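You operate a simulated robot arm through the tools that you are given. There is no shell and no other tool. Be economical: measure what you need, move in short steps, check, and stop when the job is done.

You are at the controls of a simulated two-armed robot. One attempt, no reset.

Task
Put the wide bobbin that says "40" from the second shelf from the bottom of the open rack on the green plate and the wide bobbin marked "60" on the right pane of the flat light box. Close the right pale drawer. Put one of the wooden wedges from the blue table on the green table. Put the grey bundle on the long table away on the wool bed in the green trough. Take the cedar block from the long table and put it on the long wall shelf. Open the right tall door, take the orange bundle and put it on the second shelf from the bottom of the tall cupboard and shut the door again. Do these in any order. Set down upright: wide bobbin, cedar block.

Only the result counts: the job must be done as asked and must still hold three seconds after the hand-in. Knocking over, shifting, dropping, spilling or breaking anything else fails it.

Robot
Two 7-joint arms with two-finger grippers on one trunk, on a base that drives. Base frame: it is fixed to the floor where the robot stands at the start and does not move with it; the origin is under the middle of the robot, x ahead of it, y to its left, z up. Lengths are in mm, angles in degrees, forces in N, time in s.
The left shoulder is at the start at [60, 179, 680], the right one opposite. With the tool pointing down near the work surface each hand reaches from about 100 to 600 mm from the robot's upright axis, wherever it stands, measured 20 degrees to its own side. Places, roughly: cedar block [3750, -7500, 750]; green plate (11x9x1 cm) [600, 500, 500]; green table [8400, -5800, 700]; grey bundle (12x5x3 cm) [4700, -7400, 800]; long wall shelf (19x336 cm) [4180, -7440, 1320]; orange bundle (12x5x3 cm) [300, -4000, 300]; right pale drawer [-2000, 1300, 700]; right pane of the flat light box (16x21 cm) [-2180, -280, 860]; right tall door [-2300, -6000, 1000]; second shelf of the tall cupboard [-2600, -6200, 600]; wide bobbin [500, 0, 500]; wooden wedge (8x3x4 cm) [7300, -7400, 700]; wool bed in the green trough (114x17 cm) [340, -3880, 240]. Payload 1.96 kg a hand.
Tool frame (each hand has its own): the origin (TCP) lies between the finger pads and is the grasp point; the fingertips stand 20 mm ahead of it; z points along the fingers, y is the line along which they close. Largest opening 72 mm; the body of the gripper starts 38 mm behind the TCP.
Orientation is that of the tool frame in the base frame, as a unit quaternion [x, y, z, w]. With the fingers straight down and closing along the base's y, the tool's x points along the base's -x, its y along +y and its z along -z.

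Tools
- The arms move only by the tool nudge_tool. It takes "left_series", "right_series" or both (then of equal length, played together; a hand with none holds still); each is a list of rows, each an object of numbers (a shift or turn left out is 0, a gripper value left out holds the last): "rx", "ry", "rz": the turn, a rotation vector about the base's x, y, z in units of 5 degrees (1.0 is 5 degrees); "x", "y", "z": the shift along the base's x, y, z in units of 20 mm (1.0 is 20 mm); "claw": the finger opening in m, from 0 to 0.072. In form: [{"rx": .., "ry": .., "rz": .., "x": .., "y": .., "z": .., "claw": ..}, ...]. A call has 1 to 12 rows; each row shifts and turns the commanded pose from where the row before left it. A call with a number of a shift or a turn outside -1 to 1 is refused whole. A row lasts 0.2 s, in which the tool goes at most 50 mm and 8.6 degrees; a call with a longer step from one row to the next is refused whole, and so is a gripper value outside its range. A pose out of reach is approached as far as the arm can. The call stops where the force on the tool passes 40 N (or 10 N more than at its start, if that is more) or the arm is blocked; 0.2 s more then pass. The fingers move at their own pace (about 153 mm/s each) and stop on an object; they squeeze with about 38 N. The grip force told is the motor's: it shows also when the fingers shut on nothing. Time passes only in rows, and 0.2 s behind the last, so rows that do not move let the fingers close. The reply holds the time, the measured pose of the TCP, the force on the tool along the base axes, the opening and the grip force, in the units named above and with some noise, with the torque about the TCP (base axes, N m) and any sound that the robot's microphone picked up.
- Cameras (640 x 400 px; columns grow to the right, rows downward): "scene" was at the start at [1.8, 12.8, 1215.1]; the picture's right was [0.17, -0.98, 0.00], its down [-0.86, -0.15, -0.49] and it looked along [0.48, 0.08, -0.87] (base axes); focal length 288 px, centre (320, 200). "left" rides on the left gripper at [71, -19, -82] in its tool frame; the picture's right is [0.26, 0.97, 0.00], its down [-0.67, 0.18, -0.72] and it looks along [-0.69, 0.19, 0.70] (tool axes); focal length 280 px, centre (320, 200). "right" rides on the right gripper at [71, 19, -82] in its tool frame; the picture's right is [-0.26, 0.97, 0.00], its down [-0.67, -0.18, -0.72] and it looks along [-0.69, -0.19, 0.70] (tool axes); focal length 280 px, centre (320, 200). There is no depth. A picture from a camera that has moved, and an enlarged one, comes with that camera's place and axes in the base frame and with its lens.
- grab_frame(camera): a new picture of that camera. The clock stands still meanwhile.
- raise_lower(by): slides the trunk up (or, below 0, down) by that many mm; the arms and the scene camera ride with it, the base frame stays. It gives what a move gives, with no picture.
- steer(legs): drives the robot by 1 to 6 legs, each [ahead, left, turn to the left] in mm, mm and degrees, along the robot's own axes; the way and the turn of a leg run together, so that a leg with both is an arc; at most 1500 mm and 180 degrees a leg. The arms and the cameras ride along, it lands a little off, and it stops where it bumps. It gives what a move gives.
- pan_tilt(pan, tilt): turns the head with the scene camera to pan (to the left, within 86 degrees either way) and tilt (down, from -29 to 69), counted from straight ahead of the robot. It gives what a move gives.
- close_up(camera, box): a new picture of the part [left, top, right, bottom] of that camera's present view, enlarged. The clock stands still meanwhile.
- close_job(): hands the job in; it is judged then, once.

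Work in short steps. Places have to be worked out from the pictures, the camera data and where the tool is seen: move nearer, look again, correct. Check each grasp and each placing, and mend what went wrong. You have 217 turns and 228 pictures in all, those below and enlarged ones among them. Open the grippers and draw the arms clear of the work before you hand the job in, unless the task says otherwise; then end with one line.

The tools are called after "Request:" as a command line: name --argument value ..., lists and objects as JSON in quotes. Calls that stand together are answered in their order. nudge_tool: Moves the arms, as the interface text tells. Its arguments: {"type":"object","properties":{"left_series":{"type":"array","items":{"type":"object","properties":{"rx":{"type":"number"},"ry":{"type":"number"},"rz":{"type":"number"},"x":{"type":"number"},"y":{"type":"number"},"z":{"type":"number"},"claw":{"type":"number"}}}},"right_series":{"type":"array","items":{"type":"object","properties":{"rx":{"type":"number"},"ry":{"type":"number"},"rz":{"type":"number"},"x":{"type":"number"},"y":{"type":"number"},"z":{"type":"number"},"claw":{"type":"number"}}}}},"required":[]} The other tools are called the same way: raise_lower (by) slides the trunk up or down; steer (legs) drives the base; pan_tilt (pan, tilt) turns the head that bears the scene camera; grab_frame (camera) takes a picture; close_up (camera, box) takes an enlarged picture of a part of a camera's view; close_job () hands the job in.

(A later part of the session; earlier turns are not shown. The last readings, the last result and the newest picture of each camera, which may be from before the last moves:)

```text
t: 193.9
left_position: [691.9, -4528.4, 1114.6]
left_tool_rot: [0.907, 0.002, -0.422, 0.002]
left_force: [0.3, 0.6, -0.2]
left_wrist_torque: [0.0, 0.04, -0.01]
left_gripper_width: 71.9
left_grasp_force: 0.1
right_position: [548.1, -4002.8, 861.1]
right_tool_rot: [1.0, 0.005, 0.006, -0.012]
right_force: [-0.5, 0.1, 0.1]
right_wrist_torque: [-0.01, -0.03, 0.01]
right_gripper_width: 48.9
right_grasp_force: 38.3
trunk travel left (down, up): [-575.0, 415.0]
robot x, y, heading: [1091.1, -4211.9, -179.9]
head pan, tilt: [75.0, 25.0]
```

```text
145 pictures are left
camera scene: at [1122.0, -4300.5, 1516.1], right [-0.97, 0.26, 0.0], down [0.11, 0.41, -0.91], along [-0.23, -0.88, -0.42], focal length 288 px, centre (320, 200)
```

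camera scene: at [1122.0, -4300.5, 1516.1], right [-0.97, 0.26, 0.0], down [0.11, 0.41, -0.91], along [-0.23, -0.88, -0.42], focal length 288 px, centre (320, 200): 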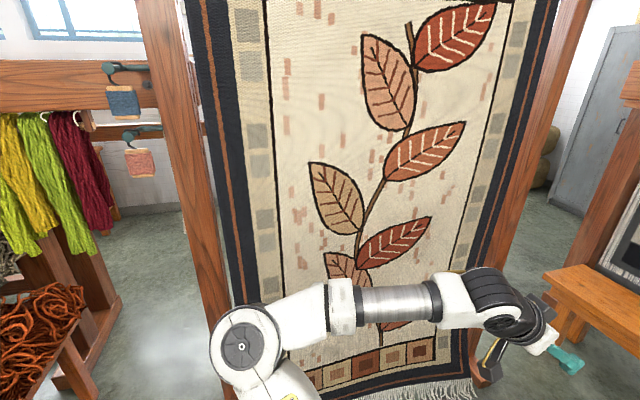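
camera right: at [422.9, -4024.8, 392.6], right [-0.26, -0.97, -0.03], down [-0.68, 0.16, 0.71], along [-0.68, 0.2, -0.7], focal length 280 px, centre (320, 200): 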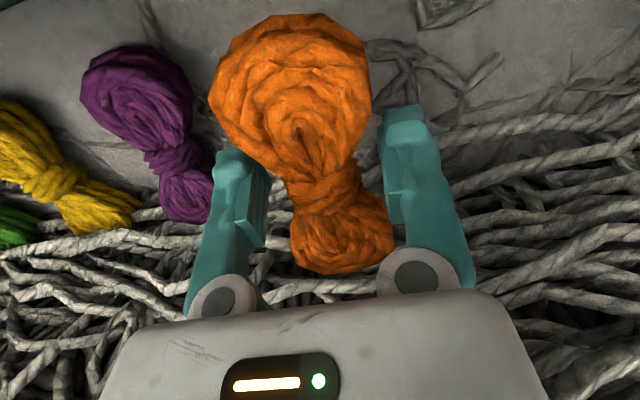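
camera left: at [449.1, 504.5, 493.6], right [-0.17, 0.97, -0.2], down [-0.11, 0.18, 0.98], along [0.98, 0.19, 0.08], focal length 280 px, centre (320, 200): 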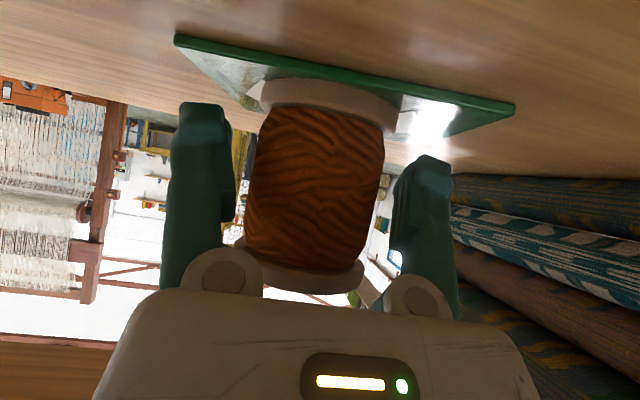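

The grey cupboard is visible beyond the loom, and the way round the rug stand seems to be on its east side. I'll back east to x≈1650, turn south and inspect that gap.

Request:
steer --legs '[[-540, 0, 0], [0, 0, 90]]'

Request:
pan_tilt --pan 0 --tilt 22

Request:
grab_frame --camera "scene"

Request:
pan_tilt --pan -70 --tilt 35

Request:
grab_frame --camera "scene"

```text
t: 200.8
left_position: [1927.8, -4623.7, 1115.3]
left_tool_rot: [0.65, 0.632, -0.301, 0.296]
left_force: [0.7, 0.8, -0.6]
left_wrist_torque: [0.0, -0.02, -0.01]
left_gripper_width: 72.4
left_grasp_force: 0.0
right_position: [1400.2, -4751.0, 861.5]
right_tool_rot: [0.714, 0.7, -0.003, -0.012]
right_force: [-0.2, -0.1, -0.6]
right_wrist_torque: [0.01, 0.0, 0.02]
right_gripper_width: 48.5
right_grasp_force: 38.1
trunk travel left (down, up): [-575.0, 415.0]
robot x, y, heading: [1624.8, -4217.5, -91.5]
head pan, tilt: [75.0, 25.0]
```

```text
t: 202.3
left_position: [1927.9, -4621.9, 1115.1]
left_tool_rot: [0.649, 0.633, -0.302, 0.296]
left_force: [0.0, -0.7, 0.6]
left_wrist_torque: [0.0, 0.02, 0.0]
left_gripper_width: 72.3
left_grasp_force: 0.1
right_position: [1399.8, -4750.4, 861.1]
right_tool_rot: [0.714, 0.7, -0.003, -0.012]
right_force: [-0.7, 0.2, 0.6]
right_wrist_torque: [0.01, 0.03, 0.01]
right_gripper_width: 48.4
right_grasp_force: 38.5
trunk travel left (down, up): [-575.0, 415.0]
robot x, y, heading: [1624.6, -4216.0, -91.5]
head pan, tilt: [0.0, 22.0]
```

```text
144 pictures are left
camera scene: at [1620.3, -4247.8, 1521.0], right [-1.0, 0.03, 0.0], down [0.01, 0.37, -0.93], along [-0.02, -0.93, -0.37], focal length 288 px, centre (320, 200)
```

scene: 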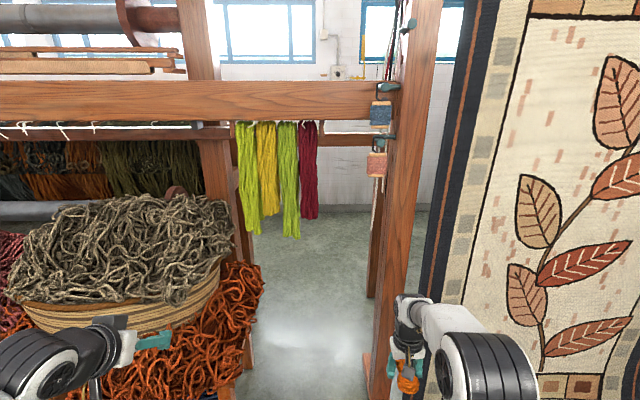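

```text
t: 203.7
left_position: [1926.4, -4622.5, 1114.8]
left_tool_rot: [0.649, 0.633, -0.302, 0.296]
left_force: [0.6, -0.5, 0.0]
left_wrist_torque: [0.0, 0.0, 0.0]
left_gripper_width: 72.1
left_grasp_force: 0.1
right_position: [1400.6, -4751.2, 861.4]
right_tool_rot: [0.715, 0.699, -0.003, -0.013]
right_force: [0.0, 0.4, 0.5]
right_wrist_torque: [-0.01, -0.01, 0.01]
right_gripper_width: 48.5
right_grasp_force: 38.4
trunk travel left (down, up): [-575.0, 415.0]
robot x, y, heading: [1626.1, -4218.1, -91.7]
head pan, tilt: [-70.0, 35.0]
```

```text
143 pictures are left
camera scene: at [1539.2, -4182.9, 1500.4], right [-0.32, 0.95, 0.0], down [0.54, 0.18, -0.82], along [-0.78, -0.26, -0.57], focal length 288 px, centre (320, 200)
```

scene: 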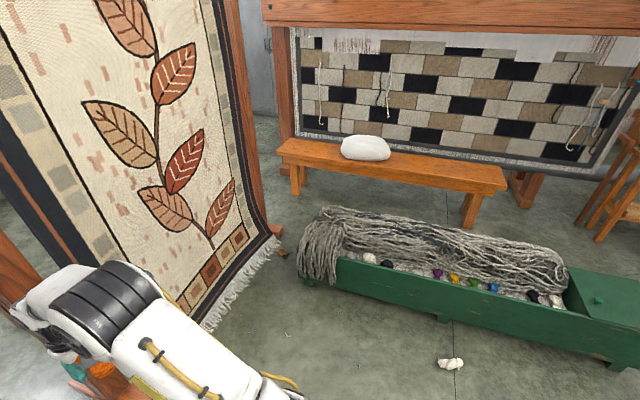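

The east gap is blocked by another loom frame and the west gap by the bench. I'll raise the trunk fully and look around to the south and east for a passage.

Request:
raise_lower --by 400

Request:
pan_tilt --pan 20 --tilt 15

Request:
grab_frame --camera "scene"

Request:
pan_tilt --pan 80 --tilt 15

Request:
grab_frame --camera "scene"

Request:
pan_tilt --pan -60 --tilt 15

Request:
grab_frame --camera "scene"

```text
t: 207.5
left_position: [1927.2, -4622.4, 1513.8]
left_tool_rot: [0.649, 0.632, -0.302, 0.296]
left_force: [0.2, 0.3, 0.5]
left_wrist_torque: [-0.04, 0.01, 0.0]
left_gripper_width: 71.9
left_grasp_force: 0.0
right_position: [1399.0, -4750.6, 1261.7]
right_tool_rot: [0.714, 0.7, -0.004, -0.013]
right_force: [-0.5, -0.3, -0.5]
right_wrist_torque: [-0.02, 0.02, 0.0]
right_gripper_width: 48.9
right_grasp_force: 38.5
trunk travel left (down, up): [-975.0, 15.0]
robot x, y, heading: [1622.3, -4217.8, -91.6]
head pan, tilt: [-70.0, 35.0]
```

```text
t: 209.2
left_position: [1927.1, -4622.7, 1514.9]
left_tool_rot: [0.649, 0.632, -0.302, 0.295]
left_force: [-0.2, -0.1, -0.6]
left_wrist_torque: [-0.01, 0.0, -0.01]
left_gripper_width: 72.2
left_grasp_force: 0.1
right_position: [1399.1, -4750.0, 1261.0]
right_tool_rot: [0.714, 0.7, -0.004, -0.012]
right_force: [-0.5, 0.5, -0.6]
right_wrist_torque: [-0.01, 0.02, -0.01]
right_gripper_width: 48.6
right_grasp_force: 38.4
trunk travel left (down, up): [-975.0, 15.0]
robot x, y, heading: [1623.2, -4215.5, -91.8]
head pan, tilt: [20.0, 15.0]
```

```text
142 pictures are left
camera scene: at [1652.2, -4243.6, 1932.4], right [-0.95, -0.32, 0.0], down [-0.08, 0.25, -0.97], along [0.3, -0.92, -0.26], focal length 288 px, centre (320, 200)
```

scene: 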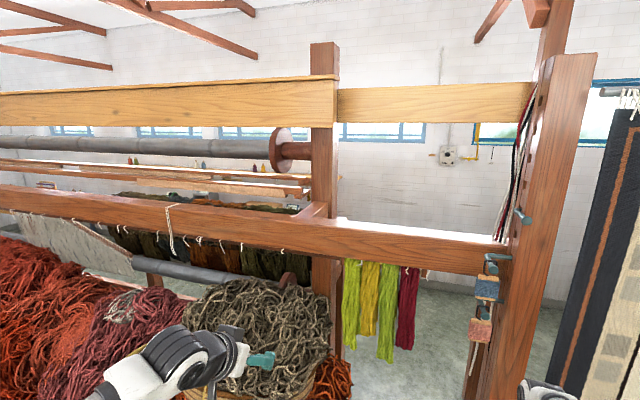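

```text
t: 210.5
left_position: [1927.8, -4622.3, 1515.4]
left_tool_rot: [0.65, 0.632, -0.302, 0.295]
left_force: [-0.4, 0.0, -0.1]
left_wrist_torque: [0.01, 0.05, 0.02]
left_gripper_width: 71.7
left_grasp_force: 0.0
right_position: [1399.1, -4750.3, 1261.2]
right_tool_rot: [0.715, 0.7, -0.004, -0.013]
right_force: [0.1, -0.5, -0.8]
right_wrist_torque: [0.0, 0.01, 0.0]
right_gripper_width: 48.7
right_grasp_force: 38.1
trunk travel left (down, up): [-975.0, 15.0]
robot x, y, heading: [1622.3, -4217.5, -91.8]
head pan, tilt: [80.0, 15.0]
```

```text
141 pictures are left
camera scene: at [1714.2, -4173.9, 1932.4], right [-0.2, -0.98, 0.0], down [-0.25, 0.05, -0.97], along [0.95, -0.19, -0.26], focal length 288 px, centre (320, 200)
```

scene: 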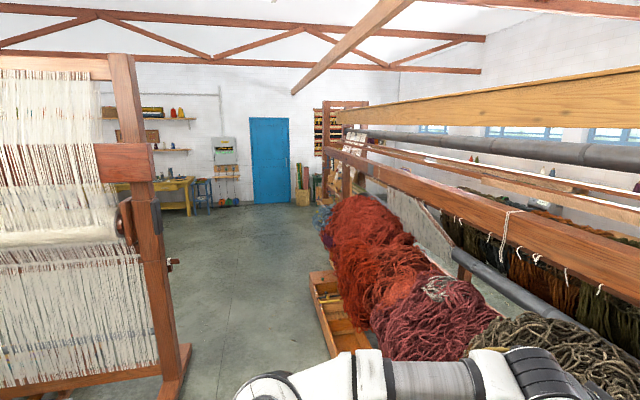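

```text
t: 212.7
left_position: [1927.4, -4622.5, 1515.5]
left_tool_rot: [0.649, 0.632, -0.302, 0.295]
left_force: [0.7, -0.5, 1.0]
left_wrist_torque: [-0.03, 0.0, 0.01]
left_gripper_width: 71.9
left_grasp_force: 0.0
right_position: [1399.9, -4751.2, 1261.1]
right_tool_rot: [0.714, 0.7, -0.004, -0.013]
right_force: [0.3, -0.4, -0.5]
right_wrist_torque: [0.04, -0.03, 0.02]
right_gripper_width: 48.7
right_grasp_force: 38.4
trunk travel left (down, up): [-975.0, 15.0]
robot x, y, heading: [1625.1, -4216.1, -91.6]
head pan, tilt: [-60.0, 15.0]
```

```text
140 pictures are left
camera scene: at [1540.6, -4199.5, 1932.4], right [-0.48, 0.88, 0.0], down [0.23, 0.12, -0.97], along [-0.85, -0.46, -0.26], focal length 288 px, centre (320, 200)
```

scene: 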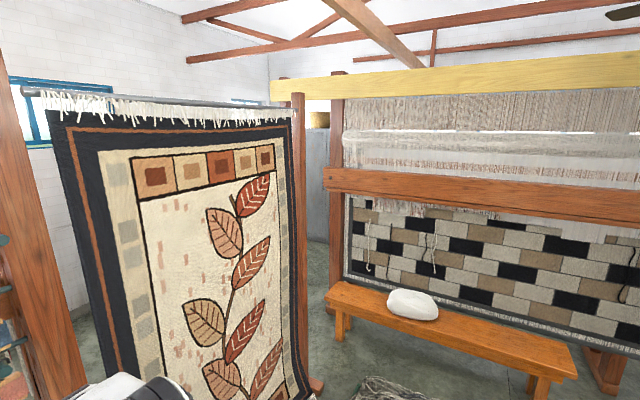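

There is a corridor leading east between the looms, with y about -3400 to -4700. I'll check the near floor, where I saw the pot, before entering.

Request:
pan_tilt --pan 75 --tilt 45

Request:
grab_frame --camera "scene"

```text
t: 214.9
left_position: [1926.0, -4621.9, 1515.1]
left_tool_rot: [0.649, 0.632, -0.302, 0.296]
left_force: [0.3, 0.8, 0.2]
left_wrist_torque: [-0.01, 0.0, 0.01]
left_gripper_width: 71.8
left_grasp_force: 0.1
right_position: [1399.7, -4751.3, 1261.6]
right_tool_rot: [0.715, 0.699, -0.004, -0.012]
right_force: [-0.3, 1.5, 0.2]
right_wrist_torque: [0.0, -0.02, 0.0]
right_gripper_width: 48.7
right_grasp_force: 38.5
trunk travel left (down, up): [-975.0, 15.0]
robot x, y, heading: [1624.9, -4214.6, -91.5]
head pan, tilt: [75.0, 45.0]
```

```text
139 pictures are left
camera scene: at [1700.7, -4178.3, 1885.6], right [-0.29, -0.96, 0.0], down [-0.68, 0.2, -0.71], along [0.68, -0.2, -0.71], focal length 288 px, centre (320, 200)
```

scene: 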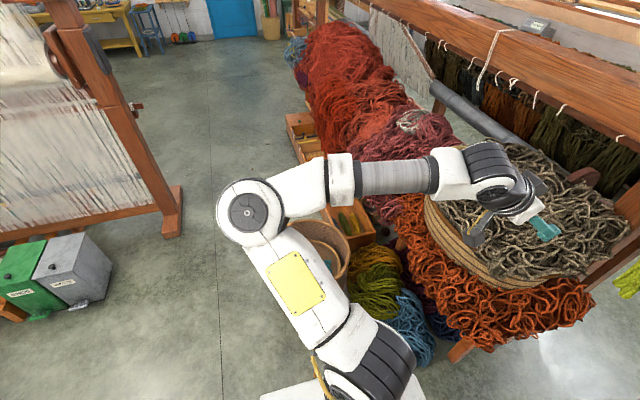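

The corridor is clear along y≈-3950. I'll turn to face east, shift over and drive down it.

Request:
steer --legs '[[0, 0, 91.6], [0, 270, 0], [1500, 0, 0], [1500, 0, 0]]'

Request:
pan_tilt --pan -15 --tilt 20

Request:
grab_frame --camera "scene"

```text
t: 230.6
left_position: [3951.0, -3633.3, 1522.0]
left_tool_rot: [-0.011, 0.903, 0.004, 0.43]
left_force: [-0.5, 0.4, 0.1]
left_wrist_torque: [-0.02, 0.01, 0.0]
left_gripper_width: 72.0
left_grasp_force: 0.1
right_position: [4102.4, -4161.5, 1262.5]
right_tool_rot: [-0.005, 1.0, -0.007, -0.001]
right_force: [0.1, -0.1, 0.1]
right_wrist_torque: [-0.04, 0.01, 0.01]
right_gripper_width: 49.0
right_grasp_force: 38.2
trunk travel left (down, up): [-975.0, 15.0]
robot x, y, heading: [3574.3, -3945.4, 0.1]
head pan, tilt: [75.0, 45.0]
stopped in leg 4: the robot was blocked; the commanded pose is now the measured one
```

```text
t: 232.2
left_position: [3951.0, -3635.4, 1522.0]
left_tool_rot: [-0.008, 0.902, 0.004, 0.431]
left_force: [-0.7, 0.7, 0.9]
left_wrist_torque: [-0.04, 0.02, -0.04]
left_gripper_width: 71.9
left_grasp_force: 0.1
right_position: [4100.0, -4162.9, 1265.5]
right_tool_rot: [-0.003, 1.0, -0.007, 0.0]
right_force: [0.0, -0.3, -0.3]
right_wrist_torque: [0.0, 0.02, -0.01]
right_gripper_width: 48.8
right_grasp_force: 38.2
trunk travel left (down, up): [-975.0, 15.0]
robot x, y, heading: [3571.3, -3942.4, 0.3]
head pan, tilt: [-15.0, 20.0]
```

```text
138 pictures are left
camera scene: at [3577.6, -3981.6, 1923.7], right [-0.26, -0.97, -0.01], down [-0.32, 0.1, -0.94], along [0.91, -0.24, -0.33], focal length 288 px, centre (320, 200)
```

scene: 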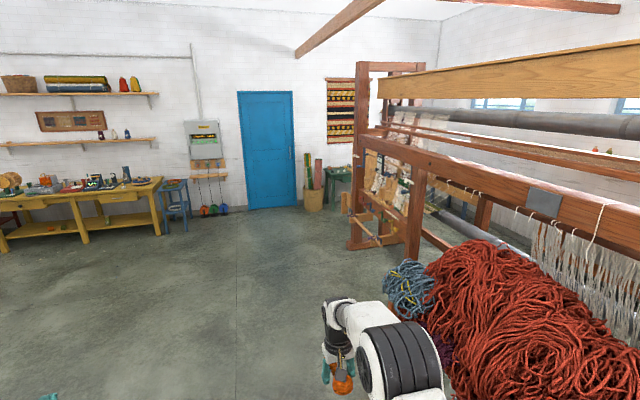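

The robot was blocked at x≈3574. I'll look left and down to see what it touched.

Request:
pan_tilt --pan 60 --tilt 35

Request:
grab_frame --camera "scene"

Request:
pan_tilt --pan -30 --tilt 62

Request:
grab_frame --camera "scene"

```text
t: 233.7
left_position: [3950.9, -3635.3, 1523.5]
left_tool_rot: [-0.007, 0.903, 0.003, 0.431]
left_force: [-0.1, -0.1, -0.9]
left_wrist_torque: [0.01, 0.0, -0.01]
left_gripper_width: 72.3
left_grasp_force: 0.1
right_position: [4100.3, -4162.4, 1265.0]
right_tool_rot: [-0.003, 1.0, -0.007, 0.0]
right_force: [0.4, 0.2, 0.5]
right_wrist_torque: [-0.03, 0.0, -0.01]
right_gripper_width: 48.7
right_grasp_force: 38.3
trunk travel left (down, up): [-975.0, 15.0]
robot x, y, heading: [3572.0, -3942.3, 0.0]
head pan, tilt: [60.0, 35.0]
```

```text
137 pictures are left
camera scene: at [3531.8, -3881.2, 1900.3], right [0.87, -0.5, 0.01], down [-0.28, -0.49, -0.83], along [0.42, 0.71, -0.56], focal length 288 px, centre (320, 200)
```

scene: 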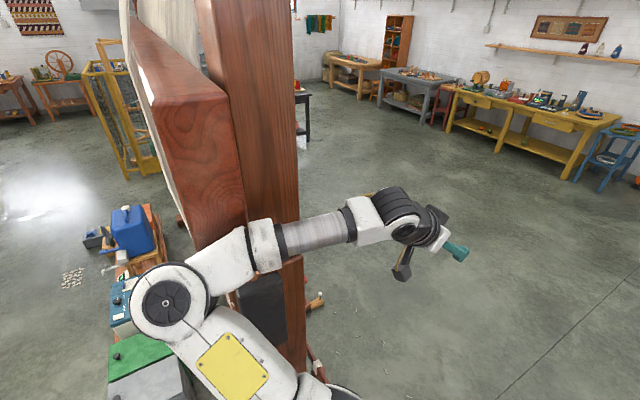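

```text
t: 235.4
left_position: [3950.7, -3635.2, 1523.2]
left_tool_rot: [-0.008, 0.903, 0.003, 0.43]
left_force: [-0.5, 1.0, -0.7]
left_wrist_torque: [0.01, 0.03, 0.0]
left_gripper_width: 72.1
left_grasp_force: 0.0
right_position: [4099.6, -4162.6, 1266.5]
right_tool_rot: [-0.003, 1.0, -0.007, 0.0]
right_force: [0.4, 0.2, 0.1]
right_wrist_torque: [0.02, 0.01, -0.03]
right_gripper_width: 49.0
right_grasp_force: 38.0
trunk travel left (down, up): [-975.0, 15.0]
robot x, y, heading: [3574.0, -3943.5, 0.1]
head pan, tilt: [-30.0, 62.0]
```

```text
136 pictures are left
camera scene: at [3543.6, -3989.2, 1863.1], right [-0.5, -0.87, -0.01], down [-0.76, 0.44, -0.48], along [0.42, -0.23, -0.88], focal length 288 px, centre (320, 200)
```

scene: 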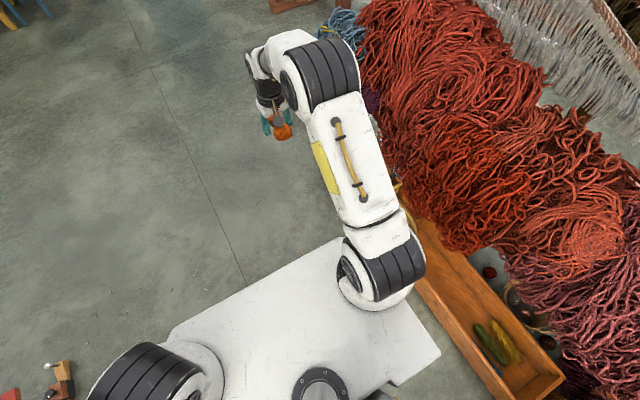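

The left forearm touched the big loom post, and the robot just stopped. I'll back off, shift 250 mm away from it and continue east.

Request:
steer --legs '[[-150, 0, 0], [0, -250, 0], [1500, 0, 0], [1200, 0, 0]]'

Request:
pan_tilt --pan -45 --tilt 22

Request:
grab_frame --camera "scene"

Request:
pan_tilt --pan 86 --tilt 15

Request:
grab_frame --camera "scene"

```text
t: 236.0
left_position: [3950.5, -3632.2, 1522.9]
left_tool_rot: [-0.013, 0.903, 0.003, 0.43]
left_force: [-1.0, -0.3, -0.1]
left_wrist_torque: [-0.03, -0.02, 0.0]
left_gripper_width: 71.9
left_grasp_force: 0.0
right_position: [4102.5, -4160.4, 1265.7]
right_tool_rot: [-0.006, 1.0, -0.007, -0.001]
right_force: [0.2, 0.7, -0.2]
right_wrist_torque: [0.03, 0.01, 0.0]
right_gripper_width: 48.9
right_grasp_force: 37.8
trunk travel left (down, up): [-975.0, 15.0]
robot x, y, heading: [3570.7, -3949.1, 0.6]
head pan, tilt: [-30.0, 62.0]
stopped in leg 1: the robot was blocked; the commanded pose is now the measured one
```

```text
t: 237.1
left_position: [3952.2, -3635.0, 1521.7]
left_tool_rot: [-0.011, 0.903, 0.004, 0.43]
left_force: [-0.1, -0.1, 0.1]
left_wrist_torque: [-0.01, 0.03, 0.04]
left_gripper_width: 71.9
left_grasp_force: 0.0
right_position: [4100.4, -4161.9, 1264.9]
right_tool_rot: [-0.006, 1.0, -0.007, -0.001]
right_force: [-0.3, 0.4, -1.3]
right_wrist_torque: [0.02, 0.0, 0.01]
right_gripper_width: 48.9
right_grasp_force: 37.5
trunk travel left (down, up): [-975.0, 15.0]
robot x, y, heading: [3569.3, -3941.7, 0.0]
head pan, tilt: [-45.0, 22.0]
```

```text
135 pictures are left
camera scene: at [3554.9, -4022.7, 1920.5], right [-0.71, -0.71, -0.01], down [-0.26, 0.27, -0.93], along [0.66, -0.65, -0.37], focal length 288 px, centre (320, 200)
```

scene: 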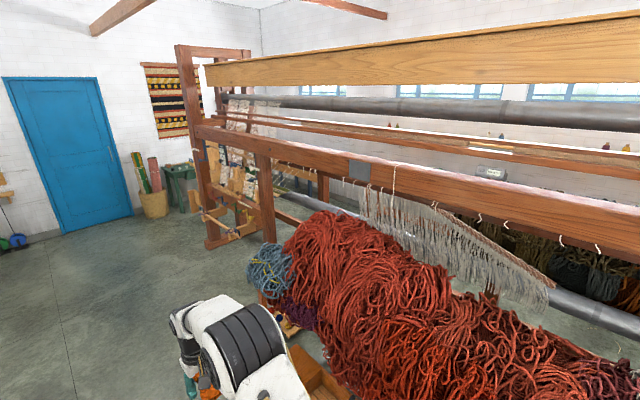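

```text
t: 239.2
left_position: [3951.3, -3633.1, 1521.5]
left_tool_rot: [-0.01, 0.903, 0.004, 0.43]
left_force: [0.1, 0.3, 0.1]
left_wrist_torque: [-0.01, -0.01, -0.01]
left_gripper_width: 72.1
left_grasp_force: 0.1
right_position: [4102.1, -4162.8, 1264.3]
right_tool_rot: [-0.006, 1.0, -0.007, -0.001]
right_force: [-0.3, 0.0, -0.5]
right_wrist_torque: [0.04, 0.0, -0.02]
right_gripper_width: 48.7
right_grasp_force: 37.8
trunk travel left (down, up): [-975.0, 15.0]
robot x, y, heading: [3574.7, -3945.9, -0.0]
head pan, tilt: [85.9, 15.0]
```

```text
134 pictures are left
camera scene: at [3495.8, -3864.0, 1932.2], right [1.0, -0.07, 0.01], down [-0.01, -0.25, -0.97], along [0.07, 0.97, -0.25], focal length 288 px, centre (320, 200)
```

scene: 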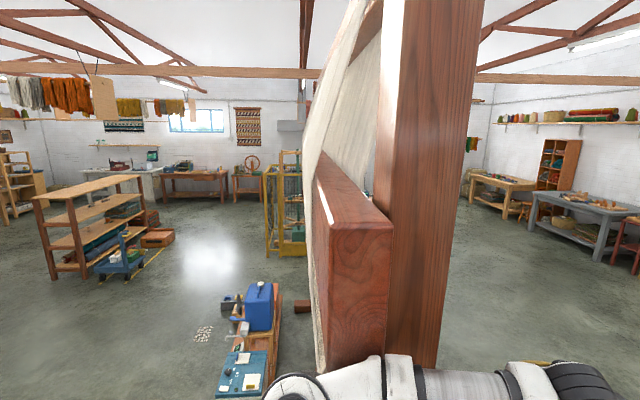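

The forearm is pressed against the loom post, so I'll move straight sideways, away from it.

Request:
steer --legs '[[0, -230, 0]]'

Request:
grab_frame --camera "scene"

```text
t: 240.9
left_position: [3969.5, -3850.9, 1514.6]
left_tool_rot: [-0.01, 0.905, -0.002, 0.425]
left_force: [0.7, 0.7, -0.2]
left_wrist_torque: [0.01, -0.01, -0.04]
left_gripper_width: 72.1
left_grasp_force: 0.1
right_position: [4113.2, -4381.8, 1260.6]
right_tool_rot: [-0.003, 1.0, -0.013, -0.006]
right_force: [0.4, 0.2, 0.1]
right_wrist_torque: [-0.06, 0.0, 0.03]
right_gripper_width: 49.0
right_grasp_force: 38.2
trunk travel left (down, up): [-975.0, 15.0]
robot x, y, heading: [3574.9, -4174.8, -0.0]
head pan, tilt: [85.9, 15.0]
```

```text
133 pictures are left
camera scene: at [3517.7, -4075.6, 1932.1], right [1.0, -0.07, 0.0], down [-0.02, -0.26, -0.96], along [0.07, 0.96, -0.26], focal length 288 px, centre (320, 200)
```

scene: 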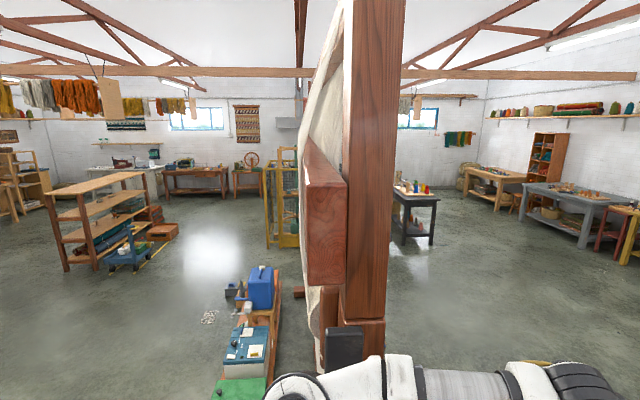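

Free, and nothing has moved visibly. I'll continue east along y≈-4175.

Request:
steer --legs '[[1500, 0, 0], [1000, 0, 0]]'

Request:
pan_tilt --pan -55 --tilt 22

Request:
grab_frame --camera "scene"

Request:
pan_tilt --pan 0 --tilt 22

Request:
grab_frame --camera "scene"

```text
t: 253.1
left_position: [6465.0, -3902.3, 1515.7]
left_tool_rot: [-0.003, 0.905, -0.003, 0.425]
left_force: [-0.5, 0.6, -0.1]
left_wrist_torque: [0.0, 0.0, 0.03]
left_gripper_width: 72.3
left_grasp_force: 0.1
right_position: [6601.7, -4435.5, 1260.7]
right_tool_rot: [0.005, 1.0, -0.01, -0.006]
right_force: [-0.6, 0.7, -0.2]
right_wrist_torque: [-0.01, 0.0, -0.03]
right_gripper_width: 48.5
right_grasp_force: 37.9
trunk travel left (down, up): [-975.0, 15.0]
robot x, y, heading: [6065.1, -4213.8, -1.0]
head pan, tilt: [85.9, 15.0]
```

```text
t: 255.4
left_position: [6466.9, -3902.4, 1515.3]
left_tool_rot: [-0.002, 0.905, -0.004, 0.425]
left_force: [-0.5, 0.3, -0.2]
left_wrist_torque: [-0.01, -0.01, -0.01]
left_gripper_width: 71.9
left_grasp_force: 0.1
right_position: [6603.3, -4434.2, 1261.0]
right_tool_rot: [0.005, 1.0, -0.01, -0.007]
right_force: [0.4, 0.2, -0.8]
right_wrist_torque: [0.0, -0.02, -0.02]
right_gripper_width: 48.6
right_grasp_force: 38.3
trunk travel left (down, up): [-975.0, 15.0]
robot x, y, heading: [6063.6, -4216.4, -1.2]
head pan, tilt: [-55.0, 22.0]
```

```text
132 pictures are left
camera scene: at [6054.6, -4289.4, 1921.0], right [-0.83, -0.56, 0.0], down [-0.21, 0.31, -0.93], along [0.52, -0.77, -0.37], focal length 288 px, centre (320, 200)
```

scene: 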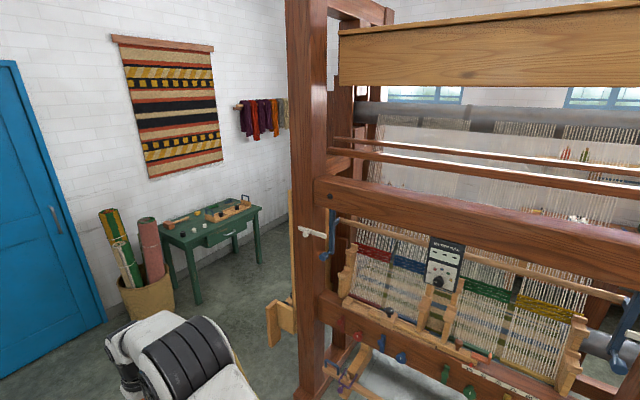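

```text
t: 256.6
left_position: [6467.1, -3901.9, 1516.0]
left_tool_rot: [-0.003, 0.905, -0.004, 0.426]
left_force: [-0.4, 0.2, 0.3]
left_wrist_torque: [-0.02, 0.0, 0.0]
left_gripper_width: 72.0
left_grasp_force: 0.1
right_position: [6602.7, -4434.9, 1260.5]
right_tool_rot: [0.005, 1.0, -0.011, -0.007]
right_force: [0.0, -0.4, 0.0]
right_wrist_torque: [0.0, 0.01, 0.01]
right_gripper_width: 48.8
right_grasp_force: 37.7
trunk travel left (down, up): [-975.0, 15.0]
robot x, y, heading: [6066.7, -4214.4, -1.1]
head pan, tilt: [0.0, 22.0]
```

```text
131 pictures are left
camera scene: at [6095.6, -4214.3, 1921.0], right [-0.02, -1.0, 0.0], down [-0.37, 0.01, -0.93], along [0.93, -0.02, -0.37], focal length 288 px, centre (320, 200)
```

scene: 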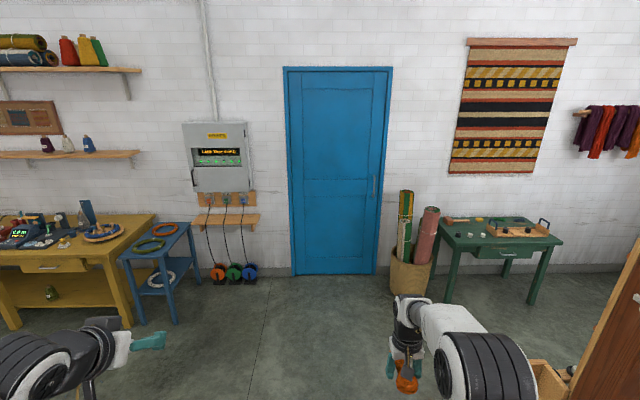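

The green table is at the east wall, with a roughly 1.1 m passage between it and the loom's end. I'll drive to x≈7700, turn south, lower the trunk and look.

Request:
steer --legs '[[1500, 0, 1], [130, 0, 0], [0, 0, -90]]'

Request:
raise_lower --by -400

Request:
pan_tilt --pan 0 --tilt 22

Request:
grab_frame --camera "scene"

```text
t: 268.7
left_position: [7968.9, -4656.1, 1515.3]
left_tool_rot: [0.646, 0.634, -0.307, 0.294]
left_force: [0.6, -0.2, -0.2]
left_wrist_torque: [0.02, 0.0, 0.01]
left_gripper_width: 71.9
left_grasp_force: 0.0
right_position: [7432.4, -4779.9, 1260.6]
right_tool_rot: [0.719, 0.694, -0.002, -0.013]
right_force: [-0.9, 0.2, -0.3]
right_wrist_torque: [0.0, 0.02, -0.03]
right_gripper_width: 48.7
right_grasp_force: 38.1
trunk travel left (down, up): [-975.0, 15.0]
robot x, y, heading: [7664.1, -4245.9, -92.7]
head pan, tilt: [0.0, 22.0]
```

```text
t: 272.5
left_position: [7968.7, -4656.9, 1116.0]
left_tool_rot: [0.645, 0.634, -0.307, 0.296]
left_force: [-0.4, -0.9, 0.0]
left_wrist_torque: [0.02, -0.02, 0.02]
left_gripper_width: 71.7
left_grasp_force: 0.0
right_position: [7433.7, -4780.8, 860.4]
right_tool_rot: [0.719, 0.695, -0.002, -0.012]
right_force: [-0.2, -0.2, -0.9]
right_wrist_torque: [-0.01, 0.0, 0.0]
right_gripper_width: 48.7
right_grasp_force: 37.8
trunk travel left (down, up): [-575.0, 415.0]
robot x, y, heading: [7665.3, -4251.5, -92.4]
head pan, tilt: [0.0, 22.0]
```

```text
t: 273.1
left_position: [7969.0, -4656.6, 1115.7]
left_tool_rot: [0.647, 0.634, -0.306, 0.294]
left_force: [-0.2, -0.6, -0.2]
left_wrist_torque: [-0.02, -0.02, 0.0]
left_gripper_width: 71.9
left_grasp_force: 0.1
right_position: [7433.9, -4778.9, 860.8]
right_tool_rot: [0.72, 0.694, -0.002, -0.013]
right_force: [-0.7, 0.4, -0.4]
right_wrist_torque: [-0.04, -0.01, 0.01]
right_gripper_width: 48.7
right_grasp_force: 38.3
trunk travel left (down, up): [-575.0, 415.0]
robot x, y, heading: [7668.5, -4245.7, -92.8]
head pan, tilt: [0.0, 22.0]
```

```text
130 pictures are left
camera scene: at [7661.2, -4279.9, 1521.0], right [-1.0, 0.04, 0.0], down [0.02, 0.37, -0.93], along [-0.04, -0.93, -0.37], focal length 288 px, centre (320, 200)
```

scene: 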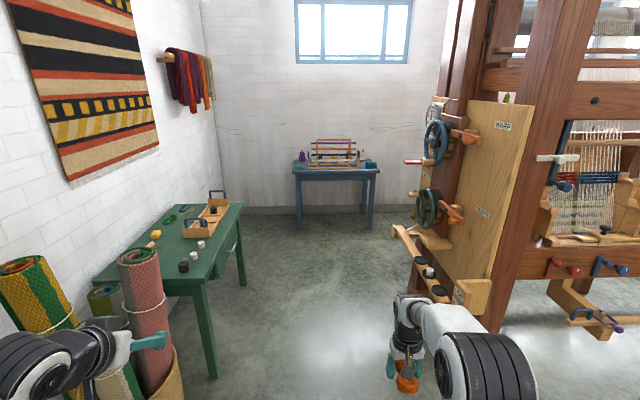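

The blue table with its rack of parts is at the far end and the lane is open. I'll straighten up and drive to y≈-6250.

Request:
steer --legs '[[0, 30, 2.6], [1400, 0, 0], [500, 0, 0]]'

Request:
pan_tilt --pan 0 --tilt 35

Request:
grab_frame --camera "scene"

Request:
pan_tilt --pan -80 --tilt 20

Request:
grab_frame --camera "scene"

Request:
pan_tilt --pan 80 --tilt 40

Request:
grab_frame --camera "scene"

```text
t: 283.0
left_position: [8053.0, -6536.5, 1115.3]
left_tool_rot: [0.626, 0.654, -0.296, 0.303]
left_force: [0.1, -0.4, -1.1]
left_wrist_torque: [-0.01, 0.02, -0.03]
left_gripper_width: 71.7
left_grasp_force: 0.1
right_position: [7524.7, -6693.0, 859.5]
right_tool_rot: [0.696, 0.718, -0.003, -0.012]
right_force: [-0.7, -0.2, -0.4]
right_wrist_torque: [0.05, -0.04, 0.0]
right_gripper_width: 48.4
right_grasp_force: 38.5
trunk travel left (down, up): [-575.0, 415.0]
robot x, y, heading: [7724.4, -6147.0, -88.5]
head pan, tilt: [0.0, 22.0]
```

```text
t: 283.8
left_position: [8053.3, -6534.5, 1115.9]
left_tool_rot: [0.626, 0.654, -0.297, 0.303]
left_force: [-0.1, -0.8, 0.0]
left_wrist_torque: [-0.02, 0.01, 0.0]
left_gripper_width: 72.2
left_grasp_force: 0.0
right_position: [7525.1, -6693.1, 860.9]
right_tool_rot: [0.696, 0.718, -0.003, -0.012]
right_force: [0.4, 0.5, -0.6]
right_wrist_torque: [0.04, 0.02, -0.02]
right_gripper_width: 48.5
right_grasp_force: 38.3
trunk travel left (down, up): [-575.0, 415.0]
robot x, y, heading: [7720.3, -6146.6, -88.8]
head pan, tilt: [0.0, 35.0]
```

```text
129 pictures are left
camera scene: at [7720.3, -6174.2, 1500.4], right [-1.0, -0.02, 0.0], down [-0.01, 0.57, -0.82], along [0.02, -0.82, -0.57], focal length 288 px, centre (320, 200)
```

scene: 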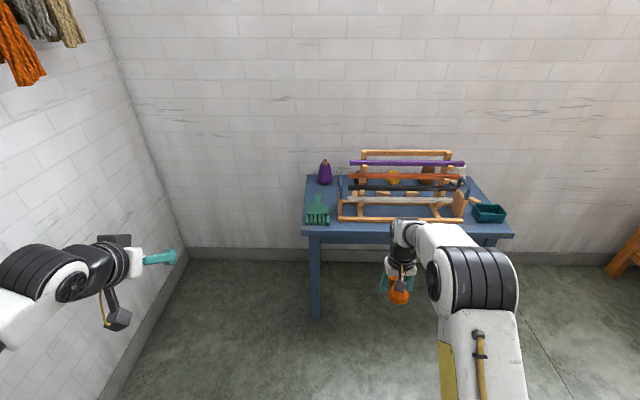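

```text
t: 285.3
left_position: [8052.9, -6535.4, 1115.3]
left_tool_rot: [0.626, 0.655, -0.296, 0.302]
left_force: [0.7, -0.5, 0.6]
left_wrist_torque: [0.02, 0.0, 0.0]
left_gripper_width: 71.9
left_grasp_force: 0.0
right_position: [7524.8, -6693.0, 860.6]
right_tool_rot: [0.697, 0.717, -0.003, -0.013]
right_force: [0.9, 0.0, -0.7]
right_wrist_torque: [0.01, -0.01, 0.0]
right_gripper_width: 48.5
right_grasp_force: 38.0
trunk travel left (down, up): [-575.0, 415.0]
robot x, y, heading: [7724.6, -6144.9, -88.7]
head pan, tilt: [-80.0, 20.0]
```

```text
128 pictures are left
camera scene: at [7627.1, -6104.6, 1524.2], right [-0.2, 0.98, 0.0], down [0.34, 0.07, -0.94], along [-0.92, -0.18, -0.34], focal length 288 px, centre (320, 200)
```

scene: 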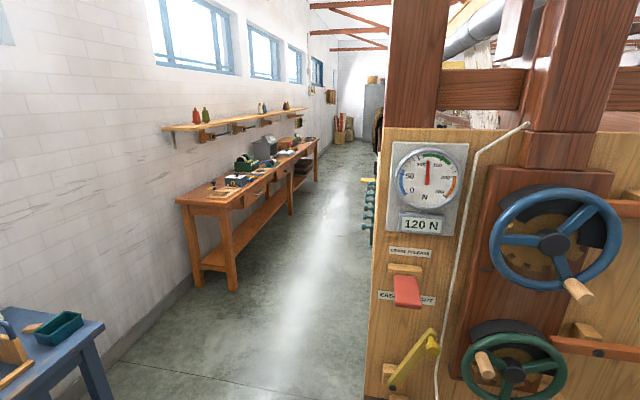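

```text
t: 287.8
left_position: [8053.0, -6534.3, 1114.3]
left_tool_rot: [0.625, 0.654, -0.297, 0.303]
left_force: [0.2, 0.2, -0.2]
left_wrist_torque: [0.0, -0.03, 0.01]
left_gripper_width: 71.9
left_grasp_force: 0.0
right_position: [7525.7, -6693.5, 859.9]
right_tool_rot: [0.696, 0.718, -0.003, -0.013]
right_force: [-0.5, 0.5, -0.5]
right_wrist_torque: [0.01, 0.0, -0.01]
right_gripper_width: 48.6
right_grasp_force: 37.7
trunk travel left (down, up): [-575.0, 415.0]
robot x, y, heading: [7721.6, -6151.6, -88.5]
head pan, tilt: [80.0, 40.0]
```

```text
127 pictures are left
camera scene: at [7802.4, -6099.3, 1492.8], right [-0.15, -0.99, 0.0], down [-0.64, 0.1, -0.77], along [0.76, -0.12, -0.64], focal length 288 px, centre (320, 200)
```

scene: 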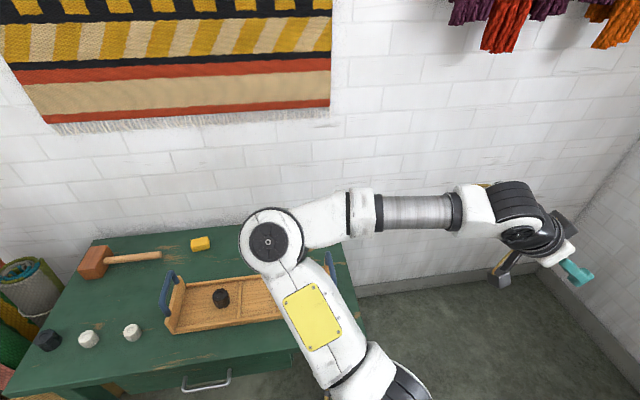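

The south aisle with the long table, wall shelf and cupboard is visible. I'll zoom in on the blue table to find the wedges.

Request:
pan_tilt --pan -12 --tilt 35

Request:
close_up --camera "scene" --box '[220, 120, 460, 270]'

```text
t: 289.4
left_position: [8052.0, -6536.2, 1115.4]
left_tool_rot: [0.626, 0.655, -0.297, 0.303]
left_force: [0.7, 0.2, 0.3]
left_wrist_torque: [-0.02, 0.01, 0.0]
left_gripper_width: 72.0
left_grasp_force: 0.0
right_position: [7524.8, -6693.3, 861.3]
right_tool_rot: [0.697, 0.717, -0.004, -0.012]
right_force: [0.1, -0.7, -0.9]
right_wrist_torque: [-0.01, -0.03, -0.04]
right_gripper_width: 48.8
right_grasp_force: 37.8
trunk travel left (down, up): [-575.0, 415.0]
robot x, y, heading: [7726.6, -6146.3, -88.7]
head pan, tilt: [-12.0, 35.0]
```

```text
2.67 times, centred on (340, 195) of scene
camera zoom: at [7702.1, -6172.9, 1500.4], right [-0.98, 0.19, 0.0], down [0.11, 0.56, -0.82], along [-0.15, -0.8, -0.57], focal length 768 px, centre (267, 213)
```

zoom: 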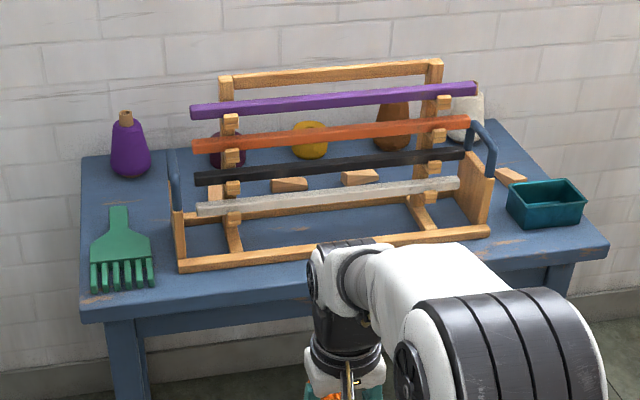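

The most accessible wedge is at the right end of the blue table, beside the teal box, at about (7013, -7310). I'll pull the right hand back, straighten the left hand to point down, and move down the aisle in front of it.

Request:
nudge_tool --right_series '[{"y": 1}, {"y": 1}, {"y": 1}, {"y": 1}, {"y": 1}, {}, {}, {}, {}, {}]' --left_series '[{"rx": 1}, {"rx": 1}, {"rx": 1}, {"rx": 1}, {"rx": 1}, {"rx": 1}, {"rx": 1}, {"rx": 1}, {"rx": 1}, {"rx": 1}]'

Request:
steer --legs '[[400, 0, -1.4], [0, -900, 0]]'

Request:
grab_frame --camera "left"

Request:
pan_tilt --pan 15 --tilt 48

Request:
grab_frame --camera "scene"

```text
t: 291.6
left_position: [8037.6, -6546.2, 1053.4]
left_tool_rot: [0.685, 0.711, -0.103, 0.118]
left_force: [0.2, -0.5, 0.3]
left_wrist_torque: [-0.02, -0.03, -0.01]
left_gripper_width: 71.9
left_grasp_force: 0.2
left hand out of reach, approached as far as the arm can: row 4, 5, 6, 7, 8, 9, 10
right_position: [7526.2, -6592.5, 860.6]
right_tool_rot: [0.696, 0.718, -0.003, -0.013]
right_force: [0.6, 0.3, -0.7]
right_wrist_torque: [0.01, 0.0, 0.01]
right_gripper_width: 48.6
right_grasp_force: 38.6
trunk travel left (down, up): [-575.0, 415.0]
robot x, y, heading: [7722.6, -6151.1, -88.6]
head pan, tilt: [-12.0, 35.0]
```

```text
t: 298.4
left_position: [7143.3, -6956.0, 1053.4]
left_tool_rot: [0.696, 0.7, -0.105, 0.116]
left_force: [0.4, 0.3, -0.1]
left_wrist_torque: [-0.02, -0.02, 0.0]
left_gripper_width: 72.0
left_grasp_force: 0.0
right_position: [6629.3, -6985.3, 860.3]
right_tool_rot: [0.707, 0.707, -0.002, -0.012]
right_force: [0.4, -0.6, -0.4]
right_wrist_torque: [-0.03, 0.03, 0.0]
right_gripper_width: 48.5
right_grasp_force: 38.1
trunk travel left (down, up): [-575.0, 415.0]
robot x, y, heading: [6840.9, -6544.7, -90.3]
head pan, tilt: [-12.0, 35.0]
```

```text
125 pictures are left
camera left: at [7122.4, -6863.6, 1108.0], right [0.96, 0.26, -0.07], down [0.17, -0.42, 0.89], along [0.2, -0.87, -0.45], focal length 280 px, centre (320, 200)
```

left: 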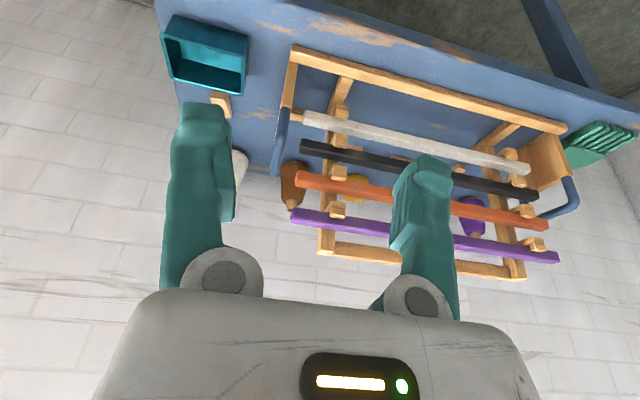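

```text
t: 299.3
left_position: [7143.4, -6956.0, 1053.5]
left_tool_rot: [0.697, 0.7, -0.103, 0.116]
left_force: [0.1, 0.1, 0.6]
left_wrist_torque: [0.02, 0.0, 0.0]
left_gripper_width: 72.0
left_grasp_force: 0.1
right_position: [6629.2, -6985.1, 860.2]
right_tool_rot: [0.707, 0.707, -0.002, -0.012]
right_force: [0.7, 0.8, 0.0]
right_wrist_torque: [-0.03, 0.01, 0.04]
right_gripper_width: 48.4
right_grasp_force: 38.0
trunk travel left (down, up): [-575.0, 415.0]
robot x, y, heading: [6839.4, -6540.5, -90.7]
head pan, tilt: [15.0, 48.0]
```

```text
124 pictures are left
camera scene: at [6858.8, -6562.0, 1481.4], right [-0.97, -0.25, 0.0], down [-0.18, 0.72, -0.67], along [0.17, -0.65, -0.74], focal length 288 px, centre (320, 200)
```

scene: 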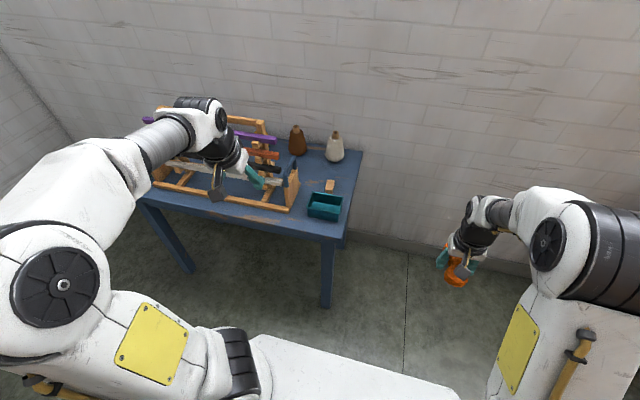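

The wedge is confirmed at about (7017, -7298), lying along y. I'll lower the left hand and finish making it vertical while it is still in front of the table, then drive forward 170 mm.

Request:
nudge_tool --left_series '[{"z": -1}, {"z": -1}, {"z": -1}, {"z": -1}, {"z": -1, "rx": 0.9}, {"z": -1, "rx": 0.9}, {"z": -1, "rx": 0.9}, {"rx": 0.9}]'

Request:
steer --legs '[[170, 0, 0]]'

Request:
grab_frame --camera "left"

Request:
grab_frame --camera "scene"

```text
t: 301.1
left_position: [7143.2, -6957.6, 913.9]
left_tool_rot: [0.706, 0.709, 0.007, 0.005]
left_force: [-1.1, 0.2, -1.0]
left_wrist_torque: [0.02, 0.03, 0.02]
left_gripper_width: 71.9
left_grasp_force: 0.1
right_position: [6630.7, -6985.4, 859.6]
right_tool_rot: [0.708, 0.706, -0.002, -0.012]
right_force: [0.4, 0.6, -1.1]
right_wrist_torque: [-0.01, 0.02, 0.03]
right_gripper_width: 48.9
right_grasp_force: 38.4
trunk travel left (down, up): [-575.0, 415.0]
robot x, y, heading: [6842.6, -6543.6, -90.5]
head pan, tilt: [15.0, 48.0]
```

```text
t: 302.6
left_position: [7143.2, -7125.1, 913.1]
left_tool_rot: [0.705, 0.709, 0.006, 0.005]
left_force: [0.1, -0.1, -0.2]
left_wrist_torque: [0.0, -0.01, 0.0]
left_gripper_width: 72.2
left_grasp_force: 0.1
right_position: [6629.1, -7153.8, 860.0]
right_tool_rot: [0.707, 0.707, -0.003, -0.012]
right_force: [0.4, 0.6, -1.0]
right_wrist_torque: [0.08, -0.01, 0.01]
right_gripper_width: 48.6
right_grasp_force: 38.1
trunk travel left (down, up): [-575.0, 415.0]
robot x, y, heading: [6840.5, -6715.6, -90.5]
head pan, tilt: [15.0, 48.0]
```

```text
123 pictures are left
camera left: at [7121.9, -7054.2, 993.6], right [0.96, 0.27, 0.02], down [0.17, -0.68, 0.72], along [0.2, -0.69, -0.7], focal length 280 px, centre (320, 200)
```

left: 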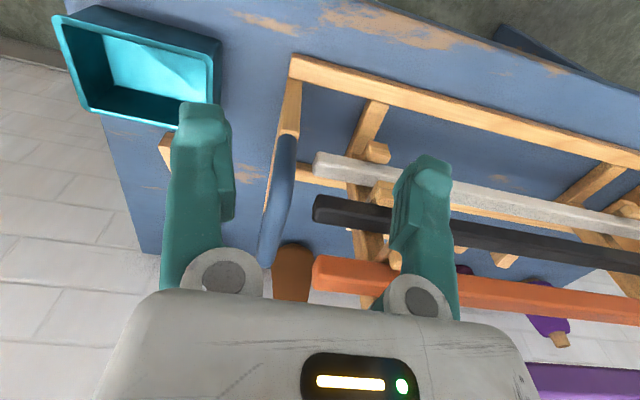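

```text
122 pictures are left
camera scene: at [6857.5, -6731.1, 1481.3], right [-0.97, -0.25, 0.0], down [-0.19, 0.72, -0.67], along [0.17, -0.65, -0.74], focal length 288 px, centre (320, 200)
```

scene: 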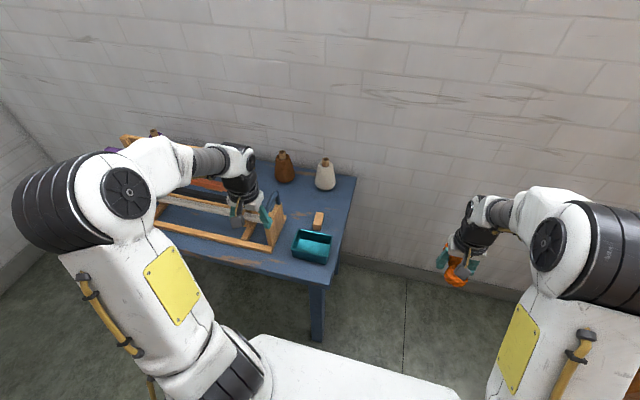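

I'll shift the left hand west, over toward the wedge, and view it again.

Request:
nudge_tool --left_series '[{"x": -1}, {"x": -1}, {"x": -1}, {"x": -1}, {"x": -1}, {"x": -1}, {"x": -0.3, "y": -1}, {"y": -1}, {"y": -1}]'

Request:
grab_frame --camera "left"

```text
t: 304.6
left_position: [7017.4, -7183.5, 914.1]
left_tool_rot: [0.705, 0.709, 0.007, 0.005]
left_force: [0.7, -0.2, 0.2]
left_wrist_torque: [0.06, -0.03, 0.0]
left_gripper_width: 71.8
left_grasp_force: 0.1
right_position: [6629.4, -7154.2, 860.6]
right_tool_rot: [0.707, 0.707, -0.002, -0.012]
right_force: [-0.5, -0.6, 0.0]
right_wrist_torque: [0.04, -0.01, 0.0]
right_gripper_width: 48.4
right_grasp_force: 37.6
trunk travel left (down, up): [-575.0, 415.0]
robot x, y, heading: [6838.9, -6713.9, -90.9]
head pan, tilt: [15.0, 48.0]
```

```text
121 pictures are left
camera left: at [6996.2, -7113.7, 994.2], right [0.96, 0.27, 0.02], down [0.17, -0.67, 0.72], along [0.2, -0.69, -0.7], focal length 280 px, centre (320, 200)
```

left: 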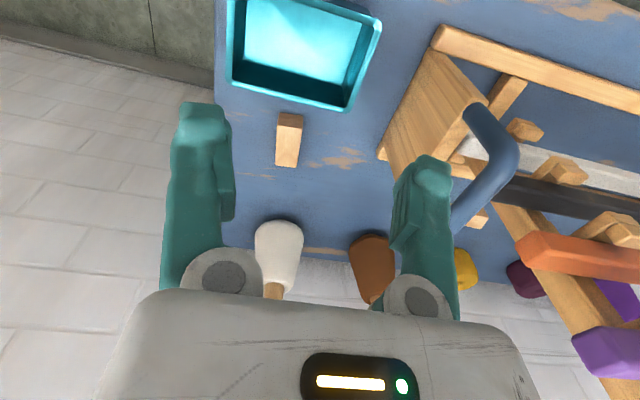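

The wedge centre is about (7015, -7303), aligned with y and 29 mm wide, and the teal box's far wall is at y≈-7232. I'll move above it and check the reach.

Request:
nudge_tool --left_series '[{"y": -1}, {"y": -1}, {"y": -1}, {"y": -1}, {"y": -1}, {"y": -1, "z": -0.5}, {"z": -1}, {"z": -1}, {"z": -1}, {"z": -1}]'

Request:
grab_frame --camera "left"

```text
t: 306.8
left_position: [7017.7, -7224.5, 822.8]
left_tool_rot: [0.705, 0.709, 0.006, 0.005]
left_force: [-0.1, -0.2, -0.3]
left_wrist_torque: [-0.05, -0.01, 0.02]
left_gripper_width: 72.1
left_grasp_force: 0.0
left hand out of reach, approached as far as the arm can: row 2, 3, 4, 5
right_position: [6628.9, -7153.3, 859.7]
right_tool_rot: [0.707, 0.707, -0.003, -0.012]
right_force: [0.3, 0.5, -1.4]
right_wrist_torque: [0.01, 0.03, 0.06]
right_gripper_width: 48.7
right_grasp_force: 38.1
trunk travel left (down, up): [-575.0, 415.0]
robot x, y, heading: [6839.9, -6713.8, -90.3]
head pan, tilt: [15.0, 48.0]
```

```text
120 pictures are left
camera left: at [6996.4, -7154.5, 902.6], right [0.96, 0.27, 0.02], down [0.17, -0.67, 0.72], along [0.2, -0.69, -0.7], focal length 280 px, centre (320, 200)
```

left: 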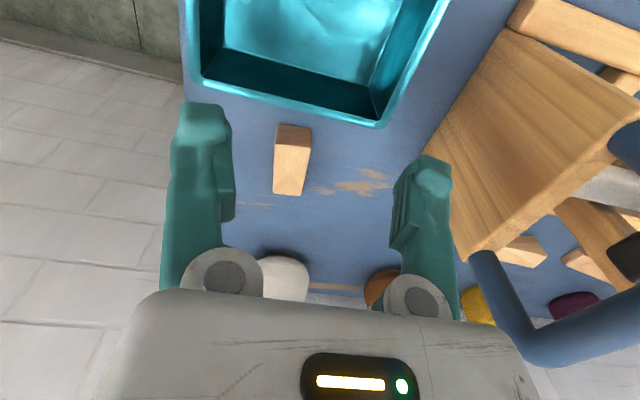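

Lower down the reach is better, so I'll try the remaining 80 mm at this height.

Request:
nudge_tool --left_series '[{"y": -1}, {"y": -1}, {"y": -1}, {"y": -0.9}]'

```text
t: 307.8
left_position: [7017.2, -7283.8, 823.3]
left_tool_rot: [0.705, 0.709, 0.006, 0.005]
left_force: [-0.5, 0.4, -0.1]
left_wrist_torque: [-0.04, 0.01, 0.0]
left_gripper_width: 71.7
left_grasp_force: 0.0
left hand out of reach, approached as far as the arm can: row 4
right_position: [6629.4, -7153.6, 861.2]
right_tool_rot: [0.707, 0.707, -0.003, -0.012]
right_force: [-0.7, 0.0, 0.0]
right_wrist_torque: [-0.03, 0.03, 0.0]
right_gripper_width: 48.9
right_grasp_force: 38.0
trunk travel left (down, up): [-575.0, 415.0]
robot x, y, heading: [6842.9, -6714.9, -90.6]
head pan, tilt: [15.0, 48.0]
```

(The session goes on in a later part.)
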